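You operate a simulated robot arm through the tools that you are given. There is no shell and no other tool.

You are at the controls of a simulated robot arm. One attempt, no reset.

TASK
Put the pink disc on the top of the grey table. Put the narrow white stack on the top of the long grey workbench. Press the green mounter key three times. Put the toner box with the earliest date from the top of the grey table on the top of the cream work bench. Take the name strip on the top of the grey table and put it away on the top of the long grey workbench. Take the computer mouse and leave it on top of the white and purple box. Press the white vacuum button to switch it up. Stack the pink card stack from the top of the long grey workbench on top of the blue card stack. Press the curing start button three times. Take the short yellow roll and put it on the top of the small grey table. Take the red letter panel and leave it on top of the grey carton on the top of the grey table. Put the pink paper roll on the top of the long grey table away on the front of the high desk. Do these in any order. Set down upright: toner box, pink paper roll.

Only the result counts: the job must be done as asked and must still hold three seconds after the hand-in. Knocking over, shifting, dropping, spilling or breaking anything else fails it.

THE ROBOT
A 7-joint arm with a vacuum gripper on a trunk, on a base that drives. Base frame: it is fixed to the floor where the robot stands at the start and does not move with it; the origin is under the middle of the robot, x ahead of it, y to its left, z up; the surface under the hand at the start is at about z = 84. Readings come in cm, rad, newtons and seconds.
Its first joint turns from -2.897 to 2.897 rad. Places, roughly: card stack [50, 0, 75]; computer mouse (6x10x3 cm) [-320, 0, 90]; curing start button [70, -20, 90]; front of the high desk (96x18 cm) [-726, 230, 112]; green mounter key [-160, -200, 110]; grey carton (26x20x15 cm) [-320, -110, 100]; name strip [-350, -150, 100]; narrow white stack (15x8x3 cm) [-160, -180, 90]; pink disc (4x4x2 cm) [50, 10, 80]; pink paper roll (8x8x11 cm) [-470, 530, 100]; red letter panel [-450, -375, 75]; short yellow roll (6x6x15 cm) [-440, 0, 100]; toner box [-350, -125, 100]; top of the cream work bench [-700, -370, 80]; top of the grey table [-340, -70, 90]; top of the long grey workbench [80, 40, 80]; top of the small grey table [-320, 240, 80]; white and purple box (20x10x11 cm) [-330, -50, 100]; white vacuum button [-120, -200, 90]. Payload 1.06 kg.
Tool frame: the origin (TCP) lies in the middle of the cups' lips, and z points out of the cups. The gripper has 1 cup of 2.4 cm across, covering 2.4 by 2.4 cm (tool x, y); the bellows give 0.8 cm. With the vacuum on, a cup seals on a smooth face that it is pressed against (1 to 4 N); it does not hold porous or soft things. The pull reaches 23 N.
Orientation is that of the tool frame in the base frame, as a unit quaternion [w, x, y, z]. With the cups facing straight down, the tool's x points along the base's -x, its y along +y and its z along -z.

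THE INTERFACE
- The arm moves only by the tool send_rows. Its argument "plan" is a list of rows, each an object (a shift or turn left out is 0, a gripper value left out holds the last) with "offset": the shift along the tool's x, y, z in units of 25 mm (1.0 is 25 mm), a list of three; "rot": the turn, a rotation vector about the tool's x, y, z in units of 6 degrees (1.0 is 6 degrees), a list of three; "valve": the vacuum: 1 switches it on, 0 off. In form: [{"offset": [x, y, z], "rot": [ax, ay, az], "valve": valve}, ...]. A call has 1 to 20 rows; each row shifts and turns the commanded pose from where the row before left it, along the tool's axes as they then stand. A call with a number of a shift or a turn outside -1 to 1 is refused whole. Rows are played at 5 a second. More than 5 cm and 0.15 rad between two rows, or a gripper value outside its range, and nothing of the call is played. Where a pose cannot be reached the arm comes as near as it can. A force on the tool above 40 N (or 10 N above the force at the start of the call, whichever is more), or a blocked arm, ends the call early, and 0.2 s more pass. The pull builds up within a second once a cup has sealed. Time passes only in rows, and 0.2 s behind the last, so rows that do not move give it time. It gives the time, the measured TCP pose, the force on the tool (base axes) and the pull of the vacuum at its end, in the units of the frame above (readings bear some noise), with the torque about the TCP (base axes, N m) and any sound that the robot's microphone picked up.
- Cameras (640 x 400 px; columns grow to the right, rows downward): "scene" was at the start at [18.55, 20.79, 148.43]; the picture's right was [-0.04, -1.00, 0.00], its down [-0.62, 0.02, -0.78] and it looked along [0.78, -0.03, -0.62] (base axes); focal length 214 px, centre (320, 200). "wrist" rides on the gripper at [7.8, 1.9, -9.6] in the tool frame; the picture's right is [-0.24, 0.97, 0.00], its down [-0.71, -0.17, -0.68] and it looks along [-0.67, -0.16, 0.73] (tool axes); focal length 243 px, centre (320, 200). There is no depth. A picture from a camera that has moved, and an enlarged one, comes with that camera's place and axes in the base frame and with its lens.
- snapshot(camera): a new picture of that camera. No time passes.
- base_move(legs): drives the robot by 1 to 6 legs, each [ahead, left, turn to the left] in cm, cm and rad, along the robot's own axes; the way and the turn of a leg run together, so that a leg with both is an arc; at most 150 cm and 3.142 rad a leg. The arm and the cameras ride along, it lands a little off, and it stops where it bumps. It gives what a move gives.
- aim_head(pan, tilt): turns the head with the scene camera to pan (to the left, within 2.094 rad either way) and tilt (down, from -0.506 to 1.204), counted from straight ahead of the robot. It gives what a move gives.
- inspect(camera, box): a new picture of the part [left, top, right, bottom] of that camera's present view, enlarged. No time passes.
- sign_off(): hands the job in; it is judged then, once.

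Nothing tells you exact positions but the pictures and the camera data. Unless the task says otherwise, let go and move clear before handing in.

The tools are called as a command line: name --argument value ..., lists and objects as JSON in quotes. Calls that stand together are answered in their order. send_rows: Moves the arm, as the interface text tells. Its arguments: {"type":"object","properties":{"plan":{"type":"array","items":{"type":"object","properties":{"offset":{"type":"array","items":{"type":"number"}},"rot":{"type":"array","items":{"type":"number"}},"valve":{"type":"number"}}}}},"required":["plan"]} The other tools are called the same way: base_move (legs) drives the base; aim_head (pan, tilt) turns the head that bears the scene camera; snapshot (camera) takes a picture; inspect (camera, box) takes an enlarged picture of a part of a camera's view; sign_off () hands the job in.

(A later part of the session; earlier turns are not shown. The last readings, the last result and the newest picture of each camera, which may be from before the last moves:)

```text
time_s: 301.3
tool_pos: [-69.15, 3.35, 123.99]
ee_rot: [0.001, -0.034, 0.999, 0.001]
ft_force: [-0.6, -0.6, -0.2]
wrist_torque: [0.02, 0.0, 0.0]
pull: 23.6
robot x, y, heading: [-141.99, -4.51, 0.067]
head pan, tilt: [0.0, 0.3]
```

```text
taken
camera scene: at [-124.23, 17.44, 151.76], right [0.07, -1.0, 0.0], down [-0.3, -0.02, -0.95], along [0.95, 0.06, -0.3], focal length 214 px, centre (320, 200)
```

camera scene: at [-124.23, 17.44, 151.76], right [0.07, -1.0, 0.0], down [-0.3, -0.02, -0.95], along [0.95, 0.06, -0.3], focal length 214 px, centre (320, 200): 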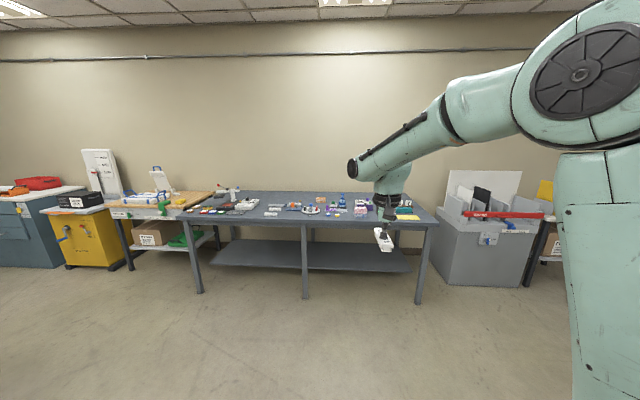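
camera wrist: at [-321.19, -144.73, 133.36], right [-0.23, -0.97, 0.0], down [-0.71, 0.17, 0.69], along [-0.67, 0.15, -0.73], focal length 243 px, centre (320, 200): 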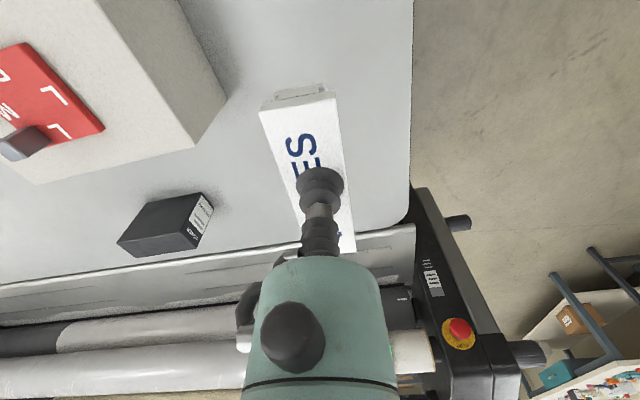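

I'm facing the long bench with a small heading error. I'll straighten and drive to about [-14, 54].

base_move --legs '[[0, 0, -0.067], [65, 30, 0], [55, 29, 0]]'

aim_head --pan 0.0 --tilt 0.8

snapshot --camera "scene"

snapshot --camera "wrist"

```text
time_s: 308.8
tool_pos: [51.36, 57.72, 124.12]
ee_rot: [0.002, 0.003, 1.0, 0.0]
ft_force: [0.1, 0.8, -0.9]
wrist_torque: [0.05, 0.06, -0.04]
pull: 22.8
robot x, y, heading: [-21.81, 54.95, -0.004]
head pan, tilt: [0.0, 0.3]
```

```text
time_s: 309.7
tool_pos: [51.4, 57.75, 123.91]
ee_rot: [0.002, 0.003, 1.0, -0.001]
ft_force: [0.5, 0.1, -0.1]
wrist_torque: [0.0, -0.01, 0.0]
pull: 23.2
robot x, y, heading: [-21.92, 54.72, -0.003]
head pan, tilt: [0.0, 0.799]
```

```text
taken
camera scene: at [-3.79, 75.84, 147.34], right [0.0, -1.0, 0.0], down [-0.72, 0.0, -0.7], along [0.7, 0.0, -0.72], focal length 214 px, centre (320, 200)
```

scene: 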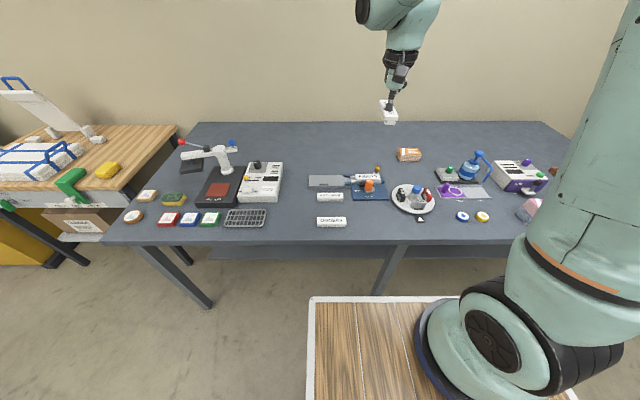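

```text
taken
camera wrist: at [43.6, 59.7, 133.39], right [0.24, 0.97, 0.0], down [0.71, -0.17, 0.69], along [0.67, -0.16, -0.73], focal length 243 px, centre (320, 200)
```

wrist: 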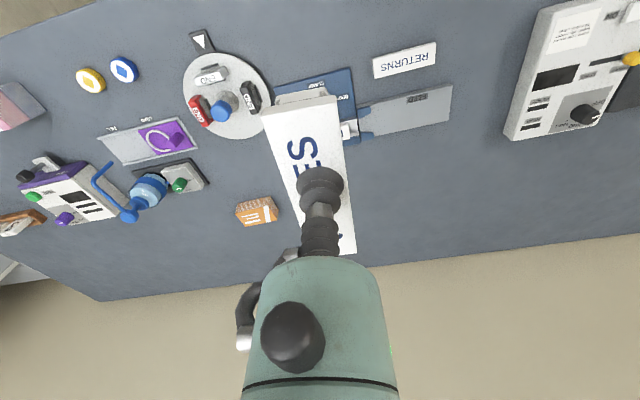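

Free patch confirmed around [47.5, 53]. I'll shift there and turn the strip so it lies along the bench.

send_rows --plan '[{"offset": [0.78, -0.95, 0]}, {"offset": [0.78, -0.95, 0]}, {"rot": [0, 0, 1]}, {"rot": [0, 0, 1]}, {"rot": [0, 0, 1]}, {"rot": [0, 0, 1]}, {"rot": [0, 0, 1]}, {"rot": [0, 0, 1]}, {"rot": [0, 0, 1]}, {"rot": [0, 0, 1]}, {"rot": [0, 0, 1]}, {"rot": [0, 0, 1]}, {"rot": [0, 0, 1]}, {"rot": [0, 0, 1]}, {"rot": [0, 0, 1]}, {"rot": [0, 0, 1]}, {"rot": [0, 0, 1]}]'

send_rows --plan '[{"offset": [0, 0, 1]}, {"offset": [0, 0, 1]}, {"offset": [0, 0, 1]}, {"offset": [0, 0, 1]}, {"offset": [0, 0, 1]}, {"offset": [0, 0, 1]}, {"offset": [0, 0, 1]}, {"offset": [0, 0, 1]}, {"offset": [0, 0, 1]}, {"offset": [0, 0, 1]}]'

snapshot --camera "scene"

snapshot --camera "wrist"

```text
time_s: 313.3
tool_pos: [47.47, 53.22, 123.91]
ee_rot: [0.001, 0.71, 0.704, 0.001]
ft_force: [0.0, -0.1, 0.1]
wrist_torque: [0.0, 0.02, 0.01]
pull: 23.0
robot x, y, heading: [-21.66, 55.08, -0.009]
head pan, tilt: [0.0, 0.799]
```

```text
time_s: 315.5
tool_pos: [47.58, 53.05, 99.01]
ee_rot: [0.001, 0.709, 0.705, 0.001]
ft_force: [-1.1, -0.8, -0.7]
wrist_torque: [0.02, -0.01, 0.02]
pull: 23.3
robot x, y, heading: [-21.95, 54.81, -0.01]
head pan, tilt: [0.0, 0.799]
```

```text
taken
camera scene: at [-3.81, 75.83, 147.34], right [0.0, -1.0, 0.0], down [-0.72, 0.0, -0.7], along [0.7, 0.0, -0.72], focal length 214 px, centre (320, 200)
```

scene: 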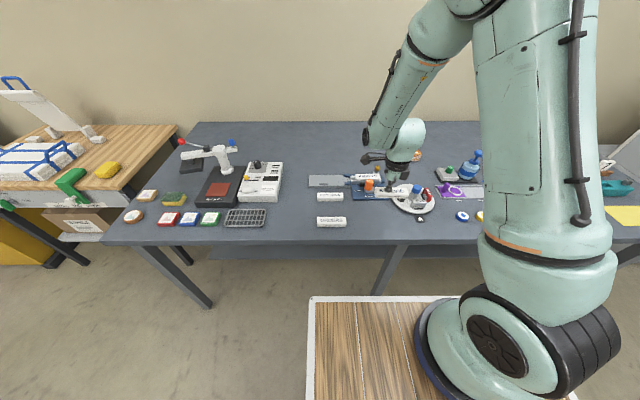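

```text
taken
camera wrist: at [49.54, 60.83, 108.46], right [0.97, -0.24, 0.0], down [-0.18, -0.71, 0.68], along [-0.16, -0.66, -0.73], focal length 243 px, centre (320, 200)
```

wrist: 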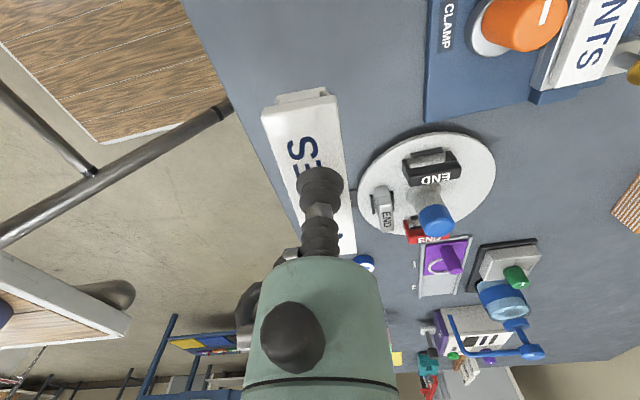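

Shifting 1.5 cm further in from the edge and lowering towards the bench (contact expected at TCP z≈86.4).

send_rows --plan '[{"offset": [0, 0.6, 1]}, {"offset": [0, 0, 1]}, {"offset": [0, 0, 1]}, {"offset": [0, 0, 1]}, {"offset": [0, 0, 0.3]}]'

inspect --camera "scene" --box '[300, 160, 440, 250]'

snapshot --camera "wrist"

```text
time_s: 316.7
tool_pos: [49.09, 52.94, 88.2]
ee_rot: [0.0, 0.709, 0.705, 0.001]
ft_force: [0.3, 0.0, -0.7]
wrist_torque: [0.03, -0.01, 0.0]
pull: 22.9
robot x, y, heading: [-21.62, 54.79, -0.007]
head pan, tilt: [0.0, 0.799]
```

```text
4.44 times, centred on (370, 205) of scene
camera zoom: at [-3.81, 75.83, 147.33], right [0.0, -1.0, 0.0], down [-0.72, 0.0, -0.7], along [0.7, 0.0, -0.72], focal length 953 px, centre (98, 178)
```

zoom: 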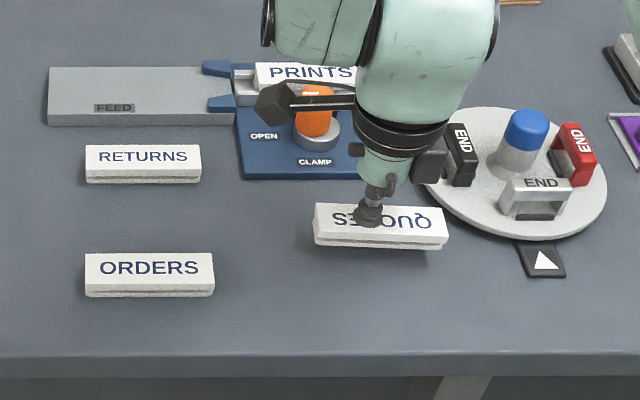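

```text
taken
camera wrist: at [50.98, 60.84, 97.65], right [0.97, -0.24, 0.0], down [-0.18, -0.71, 0.68], along [-0.16, -0.66, -0.73], focal length 243 px, centre (320, 200)
```

wrist: 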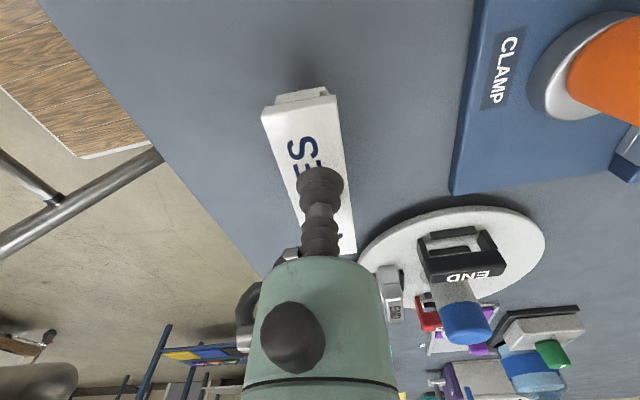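

The strip's right end is near the turntable, so I'll shift 3 cm left (towards ORDERS) before the final creep down.

send_rows --plan '[{"offset": [0.6, 0, 0]}, {"offset": [0.6, 0, 0]}, {"offset": [0, 0, 0.2]}, {"offset": [0, 0, 0.2]}, {"offset": [0, 0, 0.1]}, {"offset": [0, 0, 0]}]'

send_rows --plan '[{"offset": [0, 0, 0.12]}, {"offset": [0, 0, 0.1]}, {"offset": [0, 0, 0]}]'

```text
time_s: 318.1
tool_pos: [49.1, 56.02, 86.98]
ee_rot: [0.002, 0.709, 0.706, 0.002]
ft_force: [0.1, -0.1, -0.5]
wrist_torque: [-0.02, 0.03, 0.01]
pull: 23.1
robot x, y, heading: [-22.06, 54.9, -0.0]
head pan, tilt: [0.0, 0.799]
```

```text
time_s: 318.9
tool_pos: [49.05, 56.12, 86.38]
ee_rot: [0.002, 0.708, 0.706, 0.0]
ft_force: [-0.2, -0.3, 0.0]
wrist_torque: [0.0, 0.03, 0.01]
pull: 22.9
robot x, y, heading: [-22.17, 54.65, -0.005]
head pan, tilt: [0.0, 0.799]
```

send_rows --plan '[{"offset": [0, 0, 0.1]}, {"offset": [0, 0, 0.1]}, {"offset": [0, 0, 0]}]'

```text
time_s: 319.7
tool_pos: [49.14, 56.15, 85.97]
ee_rot: [0.001, 0.709, 0.705, 0.001]
ft_force: [-1.1, -0.8, 10.1]
wrist_torque: [0.0, 0.0, -0.05]
pull: 23.2
robot x, y, heading: [-21.9, 54.74, -0.004]
head pan, tilt: [0.0, 0.799]
```

Contact with 10 N. Easing off, releasing, rising and turning the wrist back.

send_rows --plan '[{"offset": [0, 0, -0.1]}, {"offset": [0, 0, 0], "valve": 0}, {"offset": [0, 0, 0]}, {"offset": [0, 0, 0]}, {"offset": [0, 0, 0]}, {"offset": [0, 0, -0.2]}, {"offset": [0, 0, -0.4]}, {"offset": [0, 0, -1]}, {"offset": [0, 0, -1]}, {"offset": [0, 0, -1]}, {"offset": [0, 0, -1]}, {"offset": [0, 0, -1]}, {"offset": [0, 0, -1]}, {"offset": [0, 0, -1]}]'

inspect --camera "scene" --box '[300, 160, 440, 250]'

send_rows --plan '[{"offset": [0, 0, -1], "rot": [0, 0, -1]}, {"offset": [0, 0, -1], "rot": [0, 0, -1]}, {"offset": [0, 0, -1], "rot": [0, 0, -1]}, {"offset": [0, 0, -1], "rot": [0, 0, -1]}, {"offset": [0, 0, -1], "rot": [0, 0, -1]}, {"offset": [0, 0, -1], "rot": [0, 0, -1]}, {"offset": [0, 0, -1], "rot": [0, 0, -1]}, {"offset": [0, 0, -1], "rot": [0, 0, -1]}, {"rot": [0, 0, -1]}, {"rot": [0, 0, -1]}, {"rot": [0, 0, -1]}, {"rot": [0, 0, -1]}, {"rot": [0, 0, -1]}, {"rot": [0, 0, -1]}, {"rot": [0, 0, -1]}]'

```text
time_s: 322.7
tool_pos: [49.07, 56.11, 105.05]
ee_rot: [0.001, 0.708, 0.706, 0.0]
ft_force: [-0.8, -0.3, -1.2]
wrist_torque: [0.02, -0.01, 0.02]
pull: 0.1
robot x, y, heading: [-22.18, 54.84, 0.001]
head pan, tilt: [0.0, 0.799]
```

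```text
4.44 times, centred on (370, 205) of scene
camera zoom: at [-3.76, 75.85, 147.33], right [0.0, -1.0, 0.0], down [-0.72, 0.0, -0.7], along [0.7, 0.0, -0.72], focal length 953 px, centre (98, 178)
```

zoom: 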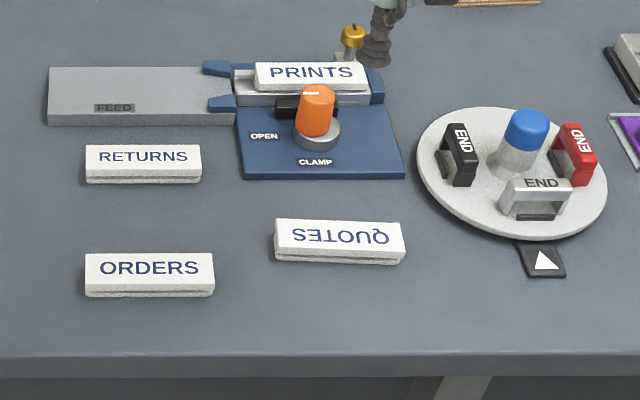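

```text
time_s: 325.9
tool_pos: [48.99, 55.93, 125.11]
ee_rot: [0.003, 0.001, 1.0, 0.0]
ft_force: [0.4, -0.8, 0.2]
wrist_torque: [0.0, 0.02, -0.01]
pull: 0.0
robot x, y, heading: [-22.23, 54.82, -0.006]
head pan, tilt: [0.0, 0.799]
```

The strip lies neatly on the long bench. Next, the MOUNTING table: I'll back off to x≈-142, turn right to face -y, and drive towards it.

base_move --legs '[[-118, 0, 0], [0, 0, -1.565], [100, 0, 0]]'

aim_head --pan 0.0 --tilt 0.45

snapshot --camera "scene"

inspect --camera "scene" --box '[180, 150, 440, 290]'

```text
time_s: 340.5
tool_pos: [-142.02, -114.9, 125.11]
ee_rot: [0.001, 0.714, 0.701, -0.001]
ft_force: [0.5, 0.7, 0.9]
wrist_torque: [0.02, -0.03, 0.0]
pull: 0.2
robot x, y, heading: [-142.13, -44.27, -1.591]
head pan, tilt: [0.0, 0.799]
```

```text
time_s: 341.3
tool_pos: [-141.91, -114.84, 125.14]
ee_rot: [0.001, 0.714, 0.7, -0.001]
ft_force: [-0.2, 1.2, 1.0]
wrist_torque: [0.0, -0.02, -0.02]
pull: 0.0
robot x, y, heading: [-142.05, -43.97, -1.589]
head pan, tilt: [0.0, 0.45]
```

```text
taken
camera scene: at [-121.58, -63.45, 150.37], right [-1.0, 0.02, 0.0], down [0.01, 0.44, -0.9], along [-0.02, -0.9, -0.44], focal length 214 px, centre (320, 200)
```

scene: 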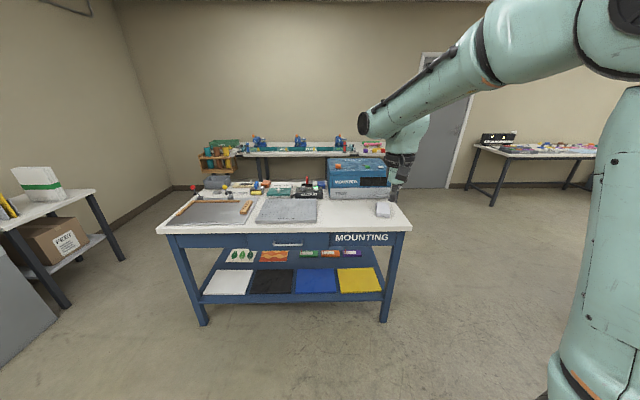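

```text
2.46 times, centred on (310, 220) of scene
camera zoom: at [-121.58, -63.45, 150.37], right [-1.0, 0.02, 0.0], down [0.01, 0.44, -0.9], along [-0.02, -0.9, -0.44], focal length 528 px, centre (345, 151)
```

zoom: 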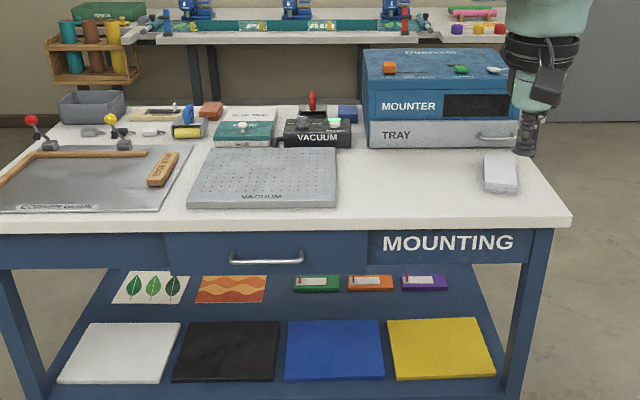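

The MOUNTING table's front edge is at y≈-157; the mounter (green key on top), vacuum box and white stack are in view. I'll move ahead 68 cm and look closely.

base_move --legs '[[66, 0, 0.02]]'

aim_head --pan -0.1 --tilt 0.7

snapshot --camera "scene"

snapshot --camera "wrist"

inspect --camera "scene" --box '[320, 90, 480, 200]'

inspect --camera "scene" --box '[220, 110, 360, 210]'

```text
time_s: 345.0
tool_pos: [-141.26, -181.12, 125.27]
ee_rot: [0.002, 0.708, 0.707, -0.002]
ft_force: [0.6, -0.6, -0.4]
wrist_torque: [0.0, 0.0, 0.01]
pull: 0.1
robot x, y, heading: [-142.49, -110.45, -1.567]
head pan, tilt: [0.0, 0.45]
```

```text
time_s: 345.8
tool_pos: [-141.31, -181.14, 125.16]
ee_rot: [0.002, 0.708, 0.707, -0.002]
ft_force: [0.7, 0.2, -0.1]
wrist_torque: [0.0, 0.03, -0.01]
pull: 0.0
robot x, y, heading: [-142.97, -110.56, -1.57]
head pan, tilt: [-0.099, 0.7]
```

```text
taken
camera scene: at [-122.72, -128.61, 148.16], right [-0.99, 0.1, 0.0], down [0.06, 0.64, -0.77], along [-0.08, -0.76, -0.64], focal length 214 px, centre (320, 200)
```

scene: 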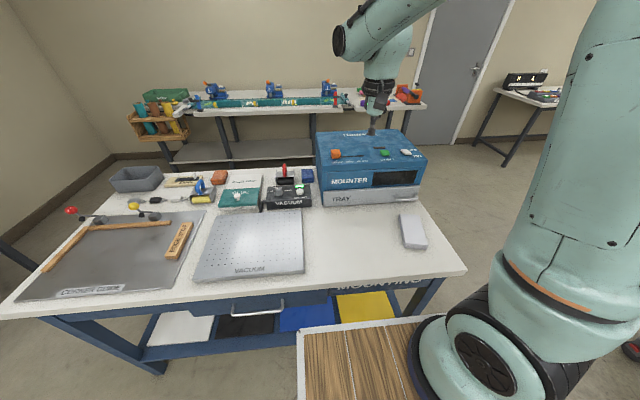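

```text
taken
camera wrist: at [-139.4, -173.3, 134.57], right [0.97, -0.24, 0.0], down [-0.17, -0.71, 0.69], along [-0.16, -0.67, -0.73], focal length 243 px, centre (320, 200)
```

wrist: 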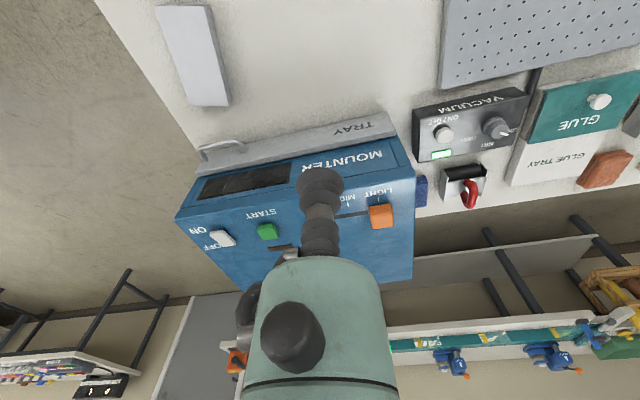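

```text
3.64 times, centred on (400, 145) of scene
camera zoom: at [-122.72, -128.61, 148.16], right [-0.99, 0.1, 0.0], down [0.06, 0.64, -0.77], along [-0.08, -0.76, -0.64], focal length 780 px, centre (29, 400)
```

zoom: 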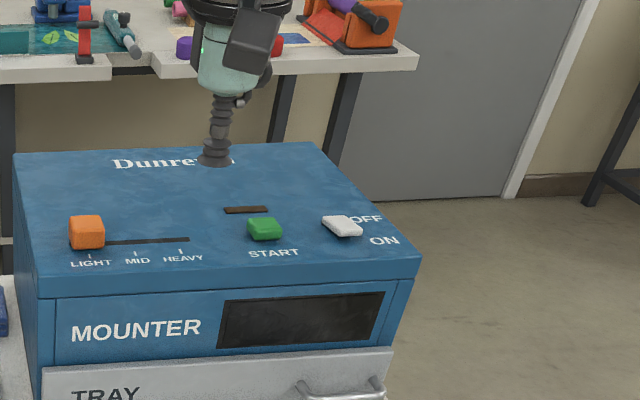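

```text
4.00 times, centred on (290, 160) of scene
camera zoom: at [-122.72, -128.61, 148.16], right [-0.99, 0.1, 0.0], down [0.06, 0.64, -0.77], along [-0.08, -0.76, -0.64], focal length 858 px, centre (440, 360)
```

zoom: 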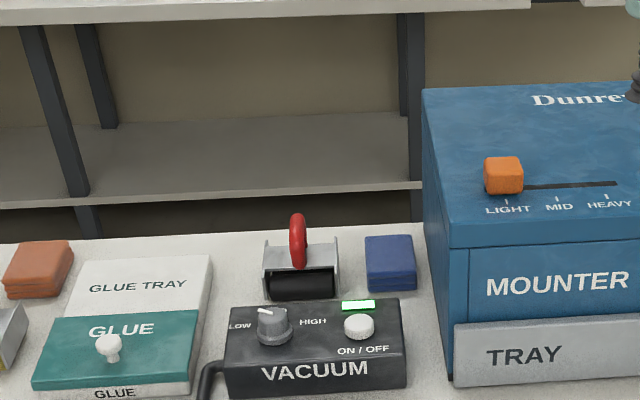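

The green START key on the mounter is at about [-154.6, -200.3, 110]; the white vacuum ON/OFF button is at about [-122.4, -198.7, 95]. I'll move above the green key first.

send_rows --plan '[{"offset": [-0.96, -0.665, 0]}, {"offset": [-0.96, -0.665, 0]}, {"offset": [-0.96, -0.665, 0]}, {"offset": [-0.96, -0.665, 0]}, {"offset": [-0.96, -0.665, 0]}, {"offset": [-0.96, -0.665, 0]}, {"offset": [-0.96, -0.665, 0]}, {"offset": [-0.96, -0.665, 0]}, {"offset": [0, 0, 1]}, {"offset": [0, 0, 1]}]'

snapshot --camera "wrist"

inspect --camera "scene" --box '[320, 90, 480, 200]'

```text
time_s: 348.0
tool_pos: [-154.7, -200.27, 120.21]
ee_rot: [0.002, 0.707, 0.707, -0.002]
ft_force: [0.0, 0.3, 0.1]
wrist_torque: [-0.02, 0.01, 0.0]
pull: 0.2
robot x, y, heading: [-142.66, -110.28, -1.572]
head pan, tilt: [-0.099, 0.7]
```

```text
taken
camera wrist: at [-152.79, -192.41, 129.66], right [0.97, -0.24, 0.0], down [-0.17, -0.71, 0.69], along [-0.16, -0.67, -0.73], focal length 243 px, centre (320, 200)
```

wrist: 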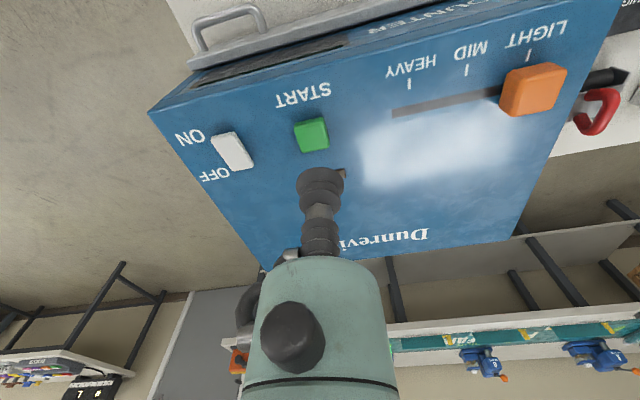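

```text
3.64 times, centred on (400, 145) of scene
camera zoom: at [-122.73, -128.59, 148.16], right [-0.99, 0.1, 0.0], down [0.06, 0.64, -0.77], along [-0.08, -0.76, -0.64], focal length 780 px, centre (29, 400)
```

zoom: 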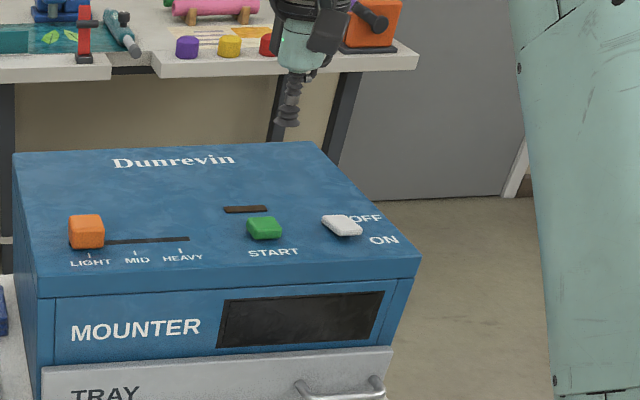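

Refined: the green key is at about [-156, -202.5, 108.6]. Adjusting and descending to a few cm above.

send_rows --plan '[{"offset": [-0.9, -0.52, 0]}, {"offset": [0, 0, 1]}, {"offset": [0, 0, 1]}, {"offset": [0, 0, 1]}]'

snapshot --camera "wrist"

inspect --camera "scene" --box '[340, 110, 440, 180]'

```text
time_s: 349.0
tool_pos: [-155.85, -202.46, 112.69]
ee_rot: [0.002, 0.707, 0.707, -0.002]
ft_force: [0.7, 1.0, 0.0]
wrist_torque: [-0.01, -0.01, 0.03]
pull: 0.0
robot x, y, heading: [-142.88, -110.56, -1.572]
head pan, tilt: [-0.099, 0.7]
```

```text
taken
camera wrist: at [-153.93, -194.63, 122.02], right [0.97, -0.24, 0.0], down [-0.17, -0.71, 0.69], along [-0.16, -0.67, -0.73], focal length 243 px, centre (320, 200)
```

wrist: 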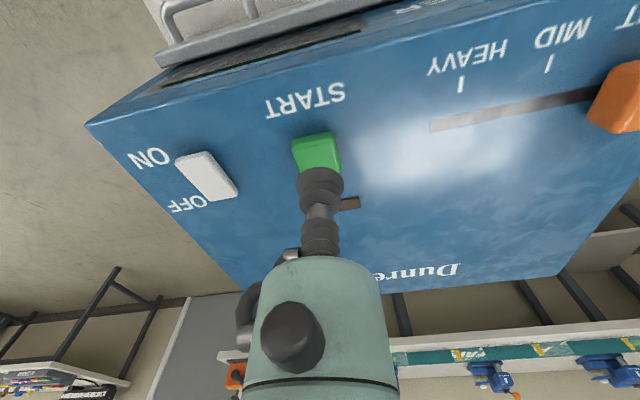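

```text
5.71 times, centred on (390, 145) of scene
camera zoom: at [-122.73, -128.59, 148.16], right [-0.99, 0.1, 0.0], down [0.06, 0.64, -0.77], along [-0.08, -0.76, -0.64], focal length 1226 px, centre (-80, 514)
```

zoom: 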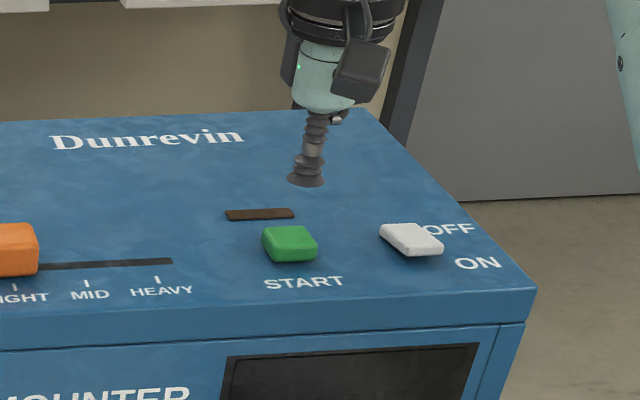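

Projection shows the cup will land on the key's centre. Lowering and then pressing gently.

send_rows --plan '[{"offset": [0, 0, 0.6]}, {"offset": [0, 0, 0.4]}, {"offset": [0, 0, 0.2]}, {"offset": [0, 0, 0]}]'

send_rows --plan '[{"offset": [0, 0, 0.15]}, {"offset": [0, 0, 0.15]}, {"offset": [0, 0, 0]}]'

```text
time_s: 350.0
tool_pos: [-155.98, -202.61, 109.81]
ee_rot: [0.001, 0.708, 0.706, -0.001]
ft_force: [-0.5, 0.3, -0.5]
wrist_torque: [0.01, 0.01, -0.01]
pull: 0.0
robot x, y, heading: [-142.68, -110.33, -1.572]
head pan, tilt: [-0.099, 0.7]
```

```text
time_s: 350.8
tool_pos: [-155.87, -202.59, 108.92]
ee_rot: [0.001, 0.707, 0.707, 0.0]
ft_force: [0.2, 0.5, 1.4]
wrist_torque: [0.0, 0.0, 0.02]
pull: 0.1
robot x, y, heading: [-142.98, -110.45, -1.564]
head pan, tilt: [-0.099, 0.7]
```

Contact (1.4 N), no click yet. Pressing a bit further.

send_rows --plan '[{"offset": [0, 0, 0.1]}, {"offset": [0, 0, 0.1]}, {"offset": [0, 0, 0]}]'

```text
time_s: 351.6
tool_pos: [-155.89, -202.64, 108.4]
ee_rot: [0.001, 0.707, 0.707, -0.002]
ft_force: [-0.8, 0.0, 0.2]
wrist_torque: [-0.01, -0.03, 0.04]
pull: 0.1
robot x, y, heading: [-142.69, -109.99, -1.578]
head pan, tilt: [-0.099, 0.7]
```

send_rows --plan '[{"offset": [0, 0, 0.1]}, {"offset": [0, 0, 0.1]}, {"offset": [0, 0, 0]}]'

inspect --camera "wrist" --box '[250, 110, 400, 210]'

inspect --camera "scene" --box '[340, 110, 440, 180]'

```text
time_s: 352.4
tool_pos: [-155.94, -202.53, 107.93]
ee_rot: [0.001, 0.708, 0.707, -0.001]
ft_force: [-0.4, -0.4, 0.6]
wrist_torque: [-0.03, 0.01, 0.02]
pull: 0.0
robot x, y, heading: [-142.4, -110.25, -1.576]
head pan, tilt: [-0.099, 0.7]
```

```text
4.00 times, centred on (325, 160) of wrist
camera zoom: at [-153.97, -194.82, 117.37], right [0.97, -0.24, 0.0], down [-0.17, -0.71, 0.69], along [-0.16, -0.67, -0.73], focal length 970 px, centre (300, 360)
```

zoom: 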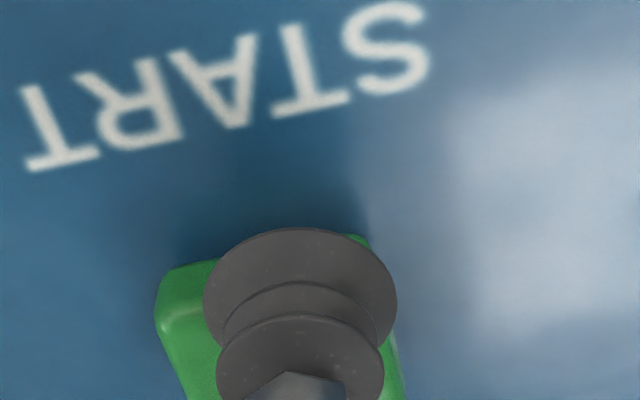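

```text
5.71 times, centred on (390, 145) of scene
camera zoom: at [-122.73, -128.61, 148.16], right [-0.99, 0.1, 0.0], down [0.06, 0.64, -0.76], along [-0.08, -0.76, -0.64], focal length 1226 px, centre (-80, 514)
```

zoom: 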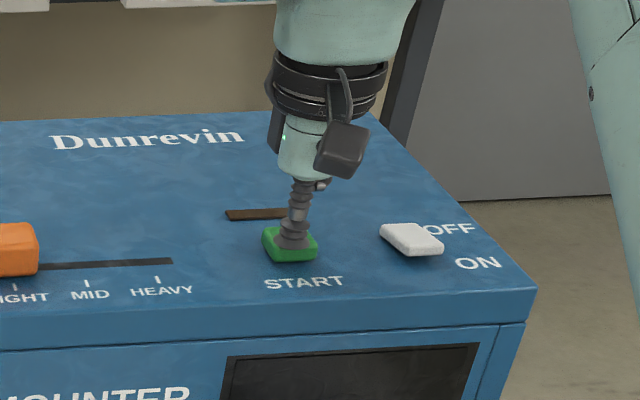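

The cup is over the key but just short of moving it. Continuing in small steps.

send_rows --plan '[{"offset": [-0.08, -0.08, 0.12]}, {"offset": [0, 0, 0.1]}, {"offset": [0, 0, 0]}]'

```text
time_s: 353.2
tool_pos: [-156.19, -202.71, 107.44]
ee_rot: [0.001, 0.707, 0.707, 0.0]
ft_force: [0.2, 0.6, -0.3]
wrist_torque: [0.01, 0.0, 0.05]
pull: 0.0
robot x, y, heading: [-143.12, -110.33, -1.573]
head pan, tilt: [-0.099, 0.7]
```

send_rows --plan '[{"offset": [0, 0, 0.1]}, {"offset": [0, 0, 0.1]}, {"offset": [0, 0, 0]}]'

```text
time_s: 354.0
tool_pos: [-156.14, -202.8, 106.81]
ee_rot: [0.0, 0.707, 0.707, 0.0]
ft_force: [-0.5, 0.0, 2.6]
wrist_torque: [-0.03, -0.01, -0.01]
pull: 0.1
robot x, y, heading: [-142.96, -110.54, -1.563]
head pan, tilt: [-0.099, 0.7]
heard: click
```

First click on the green key. Lifting off and pressing a second time.

send_rows --plan '[{"offset": [0, 0, -0.4]}, {"offset": [0, 0, -0.4]}, {"offset": [0, 0, 0]}]'

inspect --camera "scene" --box '[340, 110, 440, 180]'

send_rows --plan '[{"offset": [0, 0, 0.4]}, {"offset": [0, 0, 0.2]}, {"offset": [0, 0, 0.1]}, {"offset": [0, 0, 0.1]}, {"offset": [0, 0, 0]}]'

```text
time_s: 354.8
tool_pos: [-156.08, -202.88, 108.88]
ee_rot: [0.001, 0.707, 0.707, -0.001]
ft_force: [-0.3, -1.1, 0.1]
wrist_torque: [-0.01, -0.03, 0.0]
pull: 0.1
robot x, y, heading: [-142.88, -110.29, -1.571]
head pan, tilt: [-0.099, 0.7]
```

```text
5.71 times, centred on (390, 145) of scene
camera zoom: at [-122.73, -128.61, 148.16], right [-0.99, 0.1, 0.0], down [0.06, 0.64, -0.76], along [-0.08, -0.76, -0.64], focal length 1226 px, centre (-80, 514)
```

zoom: 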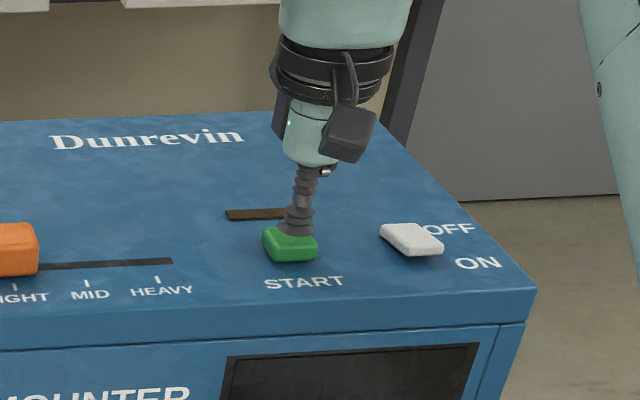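

```text
time_s: 356.0
tool_pos: [-156.2, -202.8, 106.8]
ee_rot: [0.002, 0.707, 0.707, 0.0]
ft_force: [0.4, -1.1, 2.1]
wrist_torque: [0.02, 0.01, 0.01]
pull: 0.0
robot x, y, heading: [-143.04, -110.43, -1.571]
head pan, tilt: [-0.099, 0.7]
heard: click
```

Second click. Lifting and pressing a third time.

send_rows --plan '[{"offset": [0, 0, -0.4]}, {"offset": [0, 0, -0.4]}, {"offset": [0, 0, 0]}]'

send_rows --plan '[{"offset": [0, 0, 0.4]}, {"offset": [0, 0, 0.2]}, {"offset": [0, 0, 0.1]}, {"offset": [0, 0, 0.1]}, {"offset": [0, 0, 0]}]'

send_rows --plan '[{"offset": [0, 0, -0.4]}, {"offset": [0, 0, -0.8]}, {"offset": [0, 0, -1]}, {"offset": [0, 0, -1]}, {"offset": [0, 0, -1]}]'

```text
time_s: 356.8
tool_pos: [-156.07, -202.81, 108.92]
ee_rot: [0.001, 0.707, 0.707, -0.001]
ft_force: [0.4, 0.6, -1.0]
wrist_torque: [-0.05, 0.04, 0.01]
pull: 0.1
robot x, y, heading: [-142.79, -110.39, -1.569]
head pan, tilt: [-0.099, 0.7]
```

```text
time_s: 358.0
tool_pos: [-156.06, -202.75, 106.86]
ee_rot: [0.002, 0.707, 0.707, -0.001]
ft_force: [-0.2, 0.7, 2.2]
wrist_torque: [-0.03, 0.03, 0.01]
pull: 0.1
robot x, y, heading: [-142.55, -110.35, -1.572]
head pan, tilt: [-0.099, 0.7]
heard: click
```

```text
time_s: 359.2
tool_pos: [-156.28, -202.75, 117.48]
ee_rot: [0.0, 0.707, 0.707, 0.0]
ft_force: [-0.6, -0.2, -0.1]
wrist_torque: [0.02, -0.02, 0.01]
pull: 0.0
robot x, y, heading: [-142.78, -109.97, -1.574]
head pan, tilt: [-0.099, 0.7]
```

Three clicks: the mounter key is done. Next I move over to above the white vacuum button, staying high over the mounter's controls.

send_rows --plan '[{"offset": [0.115, 0.957, -0.1]}, {"offset": [0.115, 0.957, 0]}, {"offset": [0.115, 0.957, 0]}, {"offset": [0.115, 0.957, 0]}, {"offset": [0.115, 0.957, 0]}, {"offset": [0.115, 0.957, 0]}, {"offset": [0.115, 0.957, 0]}, {"offset": [0.115, 0.957, 0]}, {"offset": [0.115, 0.957, 0]}, {"offset": [0.115, 0.957, 0]}, {"offset": [0.115, 0.957, 0]}, {"offset": [0.115, 0.957, 0]}, {"offset": [0.115, 0.957, 0]}, {"offset": [0.115, 0.957, 0]}]'

snapshot --camera "wrist"

inspect --camera "scene" --box '[240, 150, 340, 215]'

```text
time_s: 362.2
tool_pos: [-122.57, -198.8, 117.61]
ee_rot: [0.001, 0.708, 0.706, -0.002]
ft_force: [-0.8, 0.1, 0.2]
wrist_torque: [-0.04, -0.01, 0.0]
pull: 0.0
robot x, y, heading: [-142.83, -110.05, -1.572]
head pan, tilt: [-0.099, 0.7]
```

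```text
taken
camera wrist: at [-120.69, -191.01, 127.03], right [0.97, -0.24, 0.0], down [-0.17, -0.71, 0.69], along [-0.16, -0.67, -0.73], focal length 243 px, centre (320, 200)
```

wrist: 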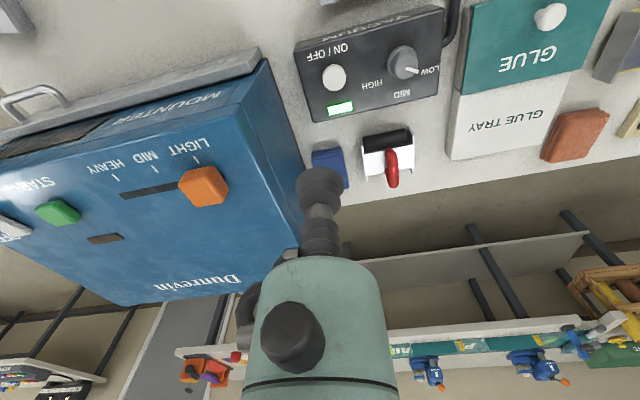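

```text
6.15 times, centred on (290, 182) of scene
camera zoom: at [-122.75, -128.61, 148.16], right [-0.99, 0.1, 0.0], down [0.06, 0.64, -0.76], along [-0.08, -0.76, -0.64], focal length 1320 px, centre (505, 308)
```

zoom: 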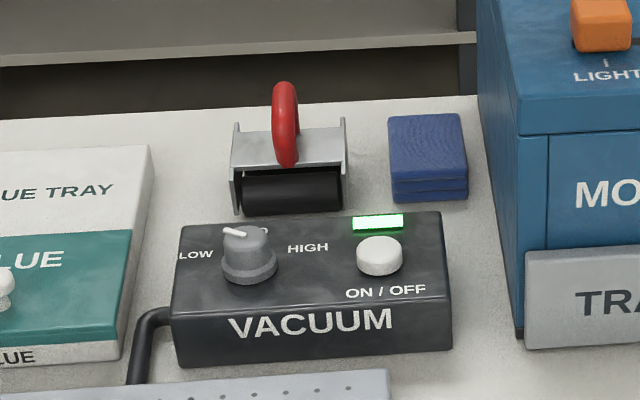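

Refined: the white vacuum button is at about [-121.5, -201.2, 93.1]; the green lamp is lit beside it. Adjusting and descending to z≈97.

send_rows --plan '[{"offset": [-0.96, 0.43, 0]}, {"offset": [0, 0, 1]}, {"offset": [0, 0, 1]}, {"offset": [0, 0, 1]}, {"offset": [0, 0, 1]}, {"offset": [0, 0, 1]}, {"offset": [0, 0, 1]}, {"offset": [0, 0, 1]}, {"offset": [0, 0, 1]}]'

snapshot --camera "wrist"

inspect --camera "scene" --box '[240, 140, 340, 215]'

```text
time_s: 364.2
tool_pos: [-121.54, -201.2, 97.71]
ee_rot: [0.001, 0.708, 0.706, -0.001]
ft_force: [-0.1, 0.9, 0.1]
wrist_torque: [0.0, 0.01, 0.01]
pull: 0.0
robot x, y, heading: [-142.72, -110.19, -1.569]
head pan, tilt: [-0.099, 0.7]
```

```text
taken
camera wrist: at [-119.66, -193.41, 107.11], right [0.97, -0.24, 0.0], down [-0.17, -0.71, 0.69], along [-0.16, -0.67, -0.73], focal length 243 px, centre (320, 200)
```

wrist: 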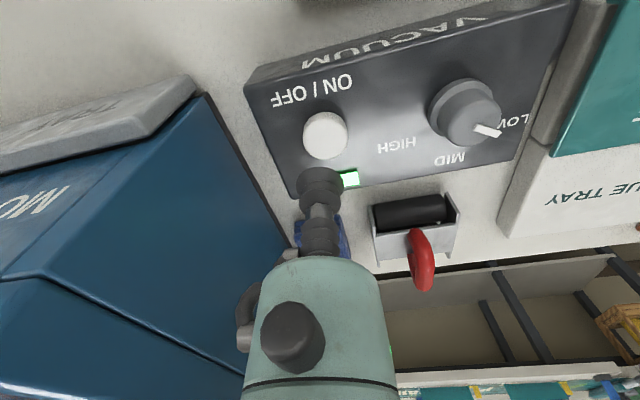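

```text
5.33 times, centred on (290, 178) of scene
camera zoom: at [-122.73, -128.58, 148.16], right [-0.99, 0.1, 0.0], down [0.06, 0.64, -0.77], along [-0.08, -0.76, -0.64], focal length 1144 px, centre (480, 320)
```

zoom: 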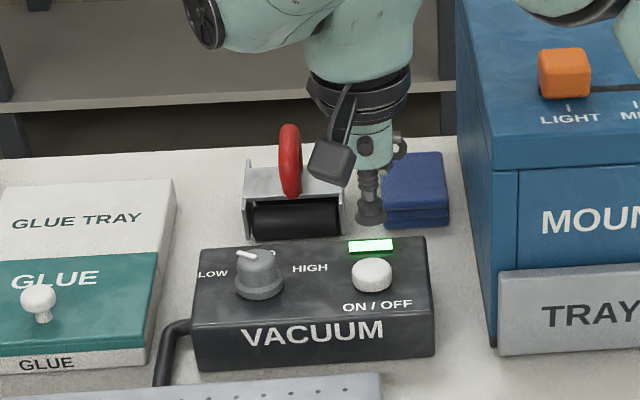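

Aligned with the button. Descending gently until it clicks.

send_rows --plan '[{"offset": [0, 0.12, 0.6]}, {"offset": [0, 0, 0.4]}, {"offset": [0, 0, 0.3]}, {"offset": [0, 0, 0.2]}, {"offset": [0, 0, 0]}]'

send_rows --plan '[{"offset": [0, 0, 0.1]}, {"offset": [0, 0, 0.1]}, {"offset": [0, 0, 0]}]'

```text
time_s: 365.4
tool_pos: [-121.21, -201.14, 93.8]
ee_rot: [0.001, 0.707, 0.708, -0.001]
ft_force: [0.0, -0.5, -0.9]
wrist_torque: [-0.03, -0.01, -0.02]
pull: 0.2
robot x, y, heading: [-143.34, -110.02, -1.572]
head pan, tilt: [-0.099, 0.7]
```

```text
time_s: 366.2
tool_pos: [-121.32, -201.27, 93.37]
ee_rot: [0.001, 0.708, 0.707, -0.001]
ft_force: [0.2, 0.1, -0.1]
wrist_torque: [-0.02, -0.04, 0.02]
pull: 0.0
robot x, y, heading: [-142.76, -110.17, -1.57]
head pan, tilt: [-0.099, 0.7]
```

send_rows --plan '[{"offset": [0, 0, 0.1]}, {"offset": [0, 0, 0.1]}, {"offset": [0, 0, 0]}]'

```text
time_s: 367.0
tool_pos: [-121.36, -201.34, 92.87]
ee_rot: [0.001, 0.707, 0.707, -0.001]
ft_force: [-0.6, -0.4, 0.1]
wrist_torque: [0.02, 0.02, -0.02]
pull: 0.0
robot x, y, heading: [-142.9, -110.1, -1.576]
head pan, tilt: [-0.099, 0.7]
```

send_rows --plan '[{"offset": [0, 0, 0.1]}, {"offset": [0, 0, 0.1]}, {"offset": [0, 0, 0]}]'

inspect --camera "scene" --box '[240, 140, 340, 215]'

```text
time_s: 367.8
tool_pos: [-121.18, -201.22, 92.45]
ee_rot: [0.002, 0.707, 0.707, -0.002]
ft_force: [0.1, -0.5, 0.1]
wrist_torque: [0.03, -0.06, -0.03]
pull: 0.0
robot x, y, heading: [-142.81, -110.08, -1.57]
head pan, tilt: [-0.099, 0.7]
```

```text
5.33 times, centred on (290, 178) of scene
camera zoom: at [-122.72, -128.61, 148.16], right [-0.99, 0.1, 0.0], down [0.06, 0.64, -0.76], along [-0.08, -0.76, -0.64], focal length 1144 px, centre (480, 320)
```

zoom: 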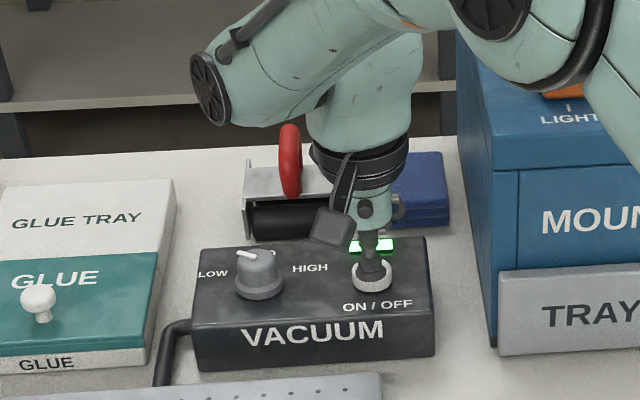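

send_rows --plan '[{"offset": [0, 0, 0.1]}, {"offset": [0, 0, 0.08]}, {"offset": [0, 0, 0]}]'

```text
time_s: 368.6
tool_pos: [-121.22, -201.33, 91.95]
ee_rot: [0.002, 0.707, 0.707, -0.001]
ft_force: [-0.2, -0.8, 1.4]
wrist_torque: [0.02, 0.01, 0.02]
pull: 0.2
robot x, y, heading: [-142.95, -110.14, -1.57]
head pan, tilt: [-0.099, 0.7]
```

send_rows --plan '[{"offset": [0, 0, 0.08]}, {"offset": [0, 0, 0]}]'

```text
time_s: 369.2
tool_pos: [-121.35, -201.25, 91.84]
ee_rot: [0.0, 0.707, 0.707, -0.002]
ft_force: [0.6, 0.3, 2.1]
wrist_torque: [-0.02, 0.02, -0.01]
pull: 0.2
robot x, y, heading: [-142.63, -110.18, -1.571]
head pan, tilt: [-0.099, 0.7]
```

send_rows --plan '[{"offset": [0, 0, 0.08]}, {"offset": [0, 0, 0]}]'

inspect --camera "scene" --box '[240, 140, 340, 215]'

```text
time_s: 369.8
tool_pos: [-121.23, -201.17, 91.67]
ee_rot: [0.001, 0.707, 0.707, -0.001]
ft_force: [0.4, 0.3, 1.6]
wrist_torque: [-0.04, 0.0, -0.03]
pull: 0.0
robot x, y, heading: [-143.08, -110.41, -1.566]
head pan, tilt: [-0.099, 0.7]
heard: click
```

```text
5.33 times, centred on (290, 178) of scene
camera zoom: at [-122.72, -128.6, 148.16], right [-0.99, 0.1, 0.0], down [0.06, 0.64, -0.76], along [-0.08, -0.76, -0.64], focal length 1144 px, centre (480, 320)
```

zoom: 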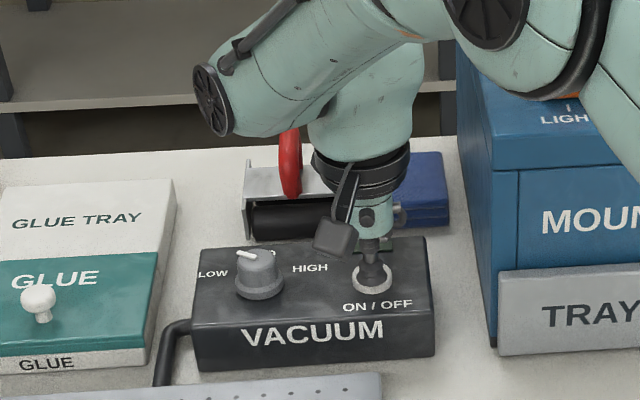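

Click heard; the lamp seems to have changed. I'll lift off and look at its state.

send_rows --plan '[{"offset": [0, 0, -0.4]}, {"offset": [0, 0, -0.8]}, {"offset": [0, 0, -1]}, {"offset": [0, 0, -1]}, {"offset": [0, 0, -1]}, {"offset": [0, 0, -1]}]'

inspect --camera "scene" --box '[240, 140, 340, 215]'

snapshot --camera "wrist"

```text
time_s: 371.2
tool_pos: [-121.2, -201.25, 104.54]
ee_rot: [0.002, 0.707, 0.707, -0.001]
ft_force: [-0.6, 0.2, -1.5]
wrist_torque: [0.0, -0.02, 0.0]
pull: 0.1
robot x, y, heading: [-142.62, -109.99, -1.571]
head pan, tilt: [-0.099, 0.7]
```

```text
5.33 times, centred on (290, 178) of scene
camera zoom: at [-122.71, -128.63, 148.15], right [-0.99, 0.1, 0.0], down [0.06, 0.64, -0.76], along [-0.08, -0.76, -0.64], focal length 1144 px, centre (480, 320)
```

zoom: 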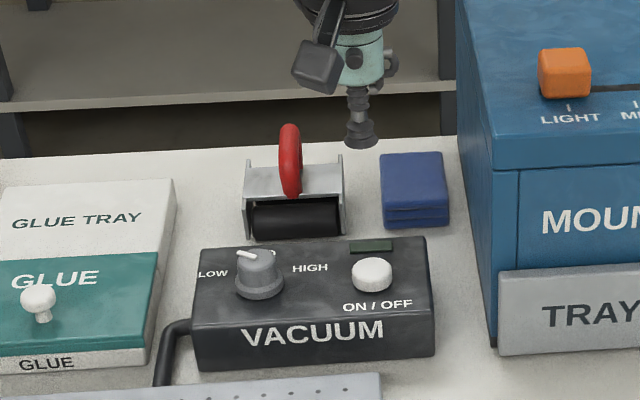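

```text
taken
camera wrist: at [-119.36, -193.35, 113.93], right [0.97, -0.24, 0.0], down [-0.17, -0.71, 0.69], along [-0.16, -0.67, -0.73], focal length 243 px, centre (320, 200)
```

wrist: 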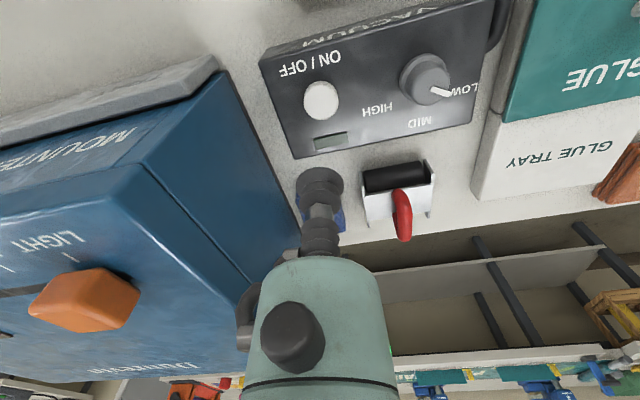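

The lamp has gone out after the press. I'll compare the button's height closely with the earlier view to see that it has popped up.

inspect --camera "scene" --box '[295, 175, 325, 200]'

inspect --camera "wrist" --box '[280, 60, 380, 160]'

```text
16.00 times, centred on (310, 188) of scene
camera zoom: at [-122.71, -128.63, 148.15], right [-0.99, 0.1, 0.0], down [0.06, 0.64, -0.76], along [-0.08, -0.76, -0.64], focal length 3432 px, centre (480, 400)
```

zoom: 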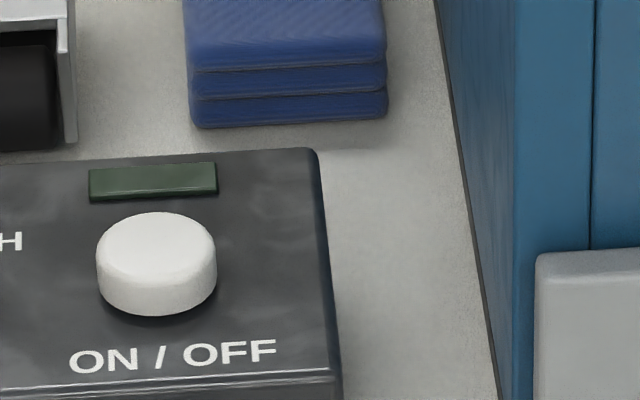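

```text
4.00 times, centred on (330, 110) of wrist
camera zoom: at [-119.36, -193.35, 113.93], right [0.97, -0.24, 0.0], down [-0.17, -0.71, 0.69], along [-0.16, -0.67, -0.73], focal length 970 px, centre (280, 560)
```

zoom: 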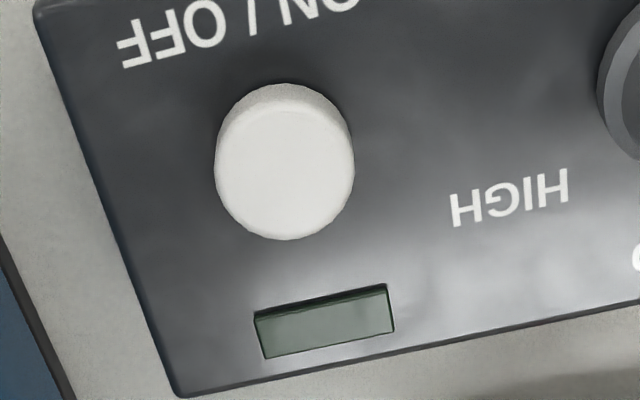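

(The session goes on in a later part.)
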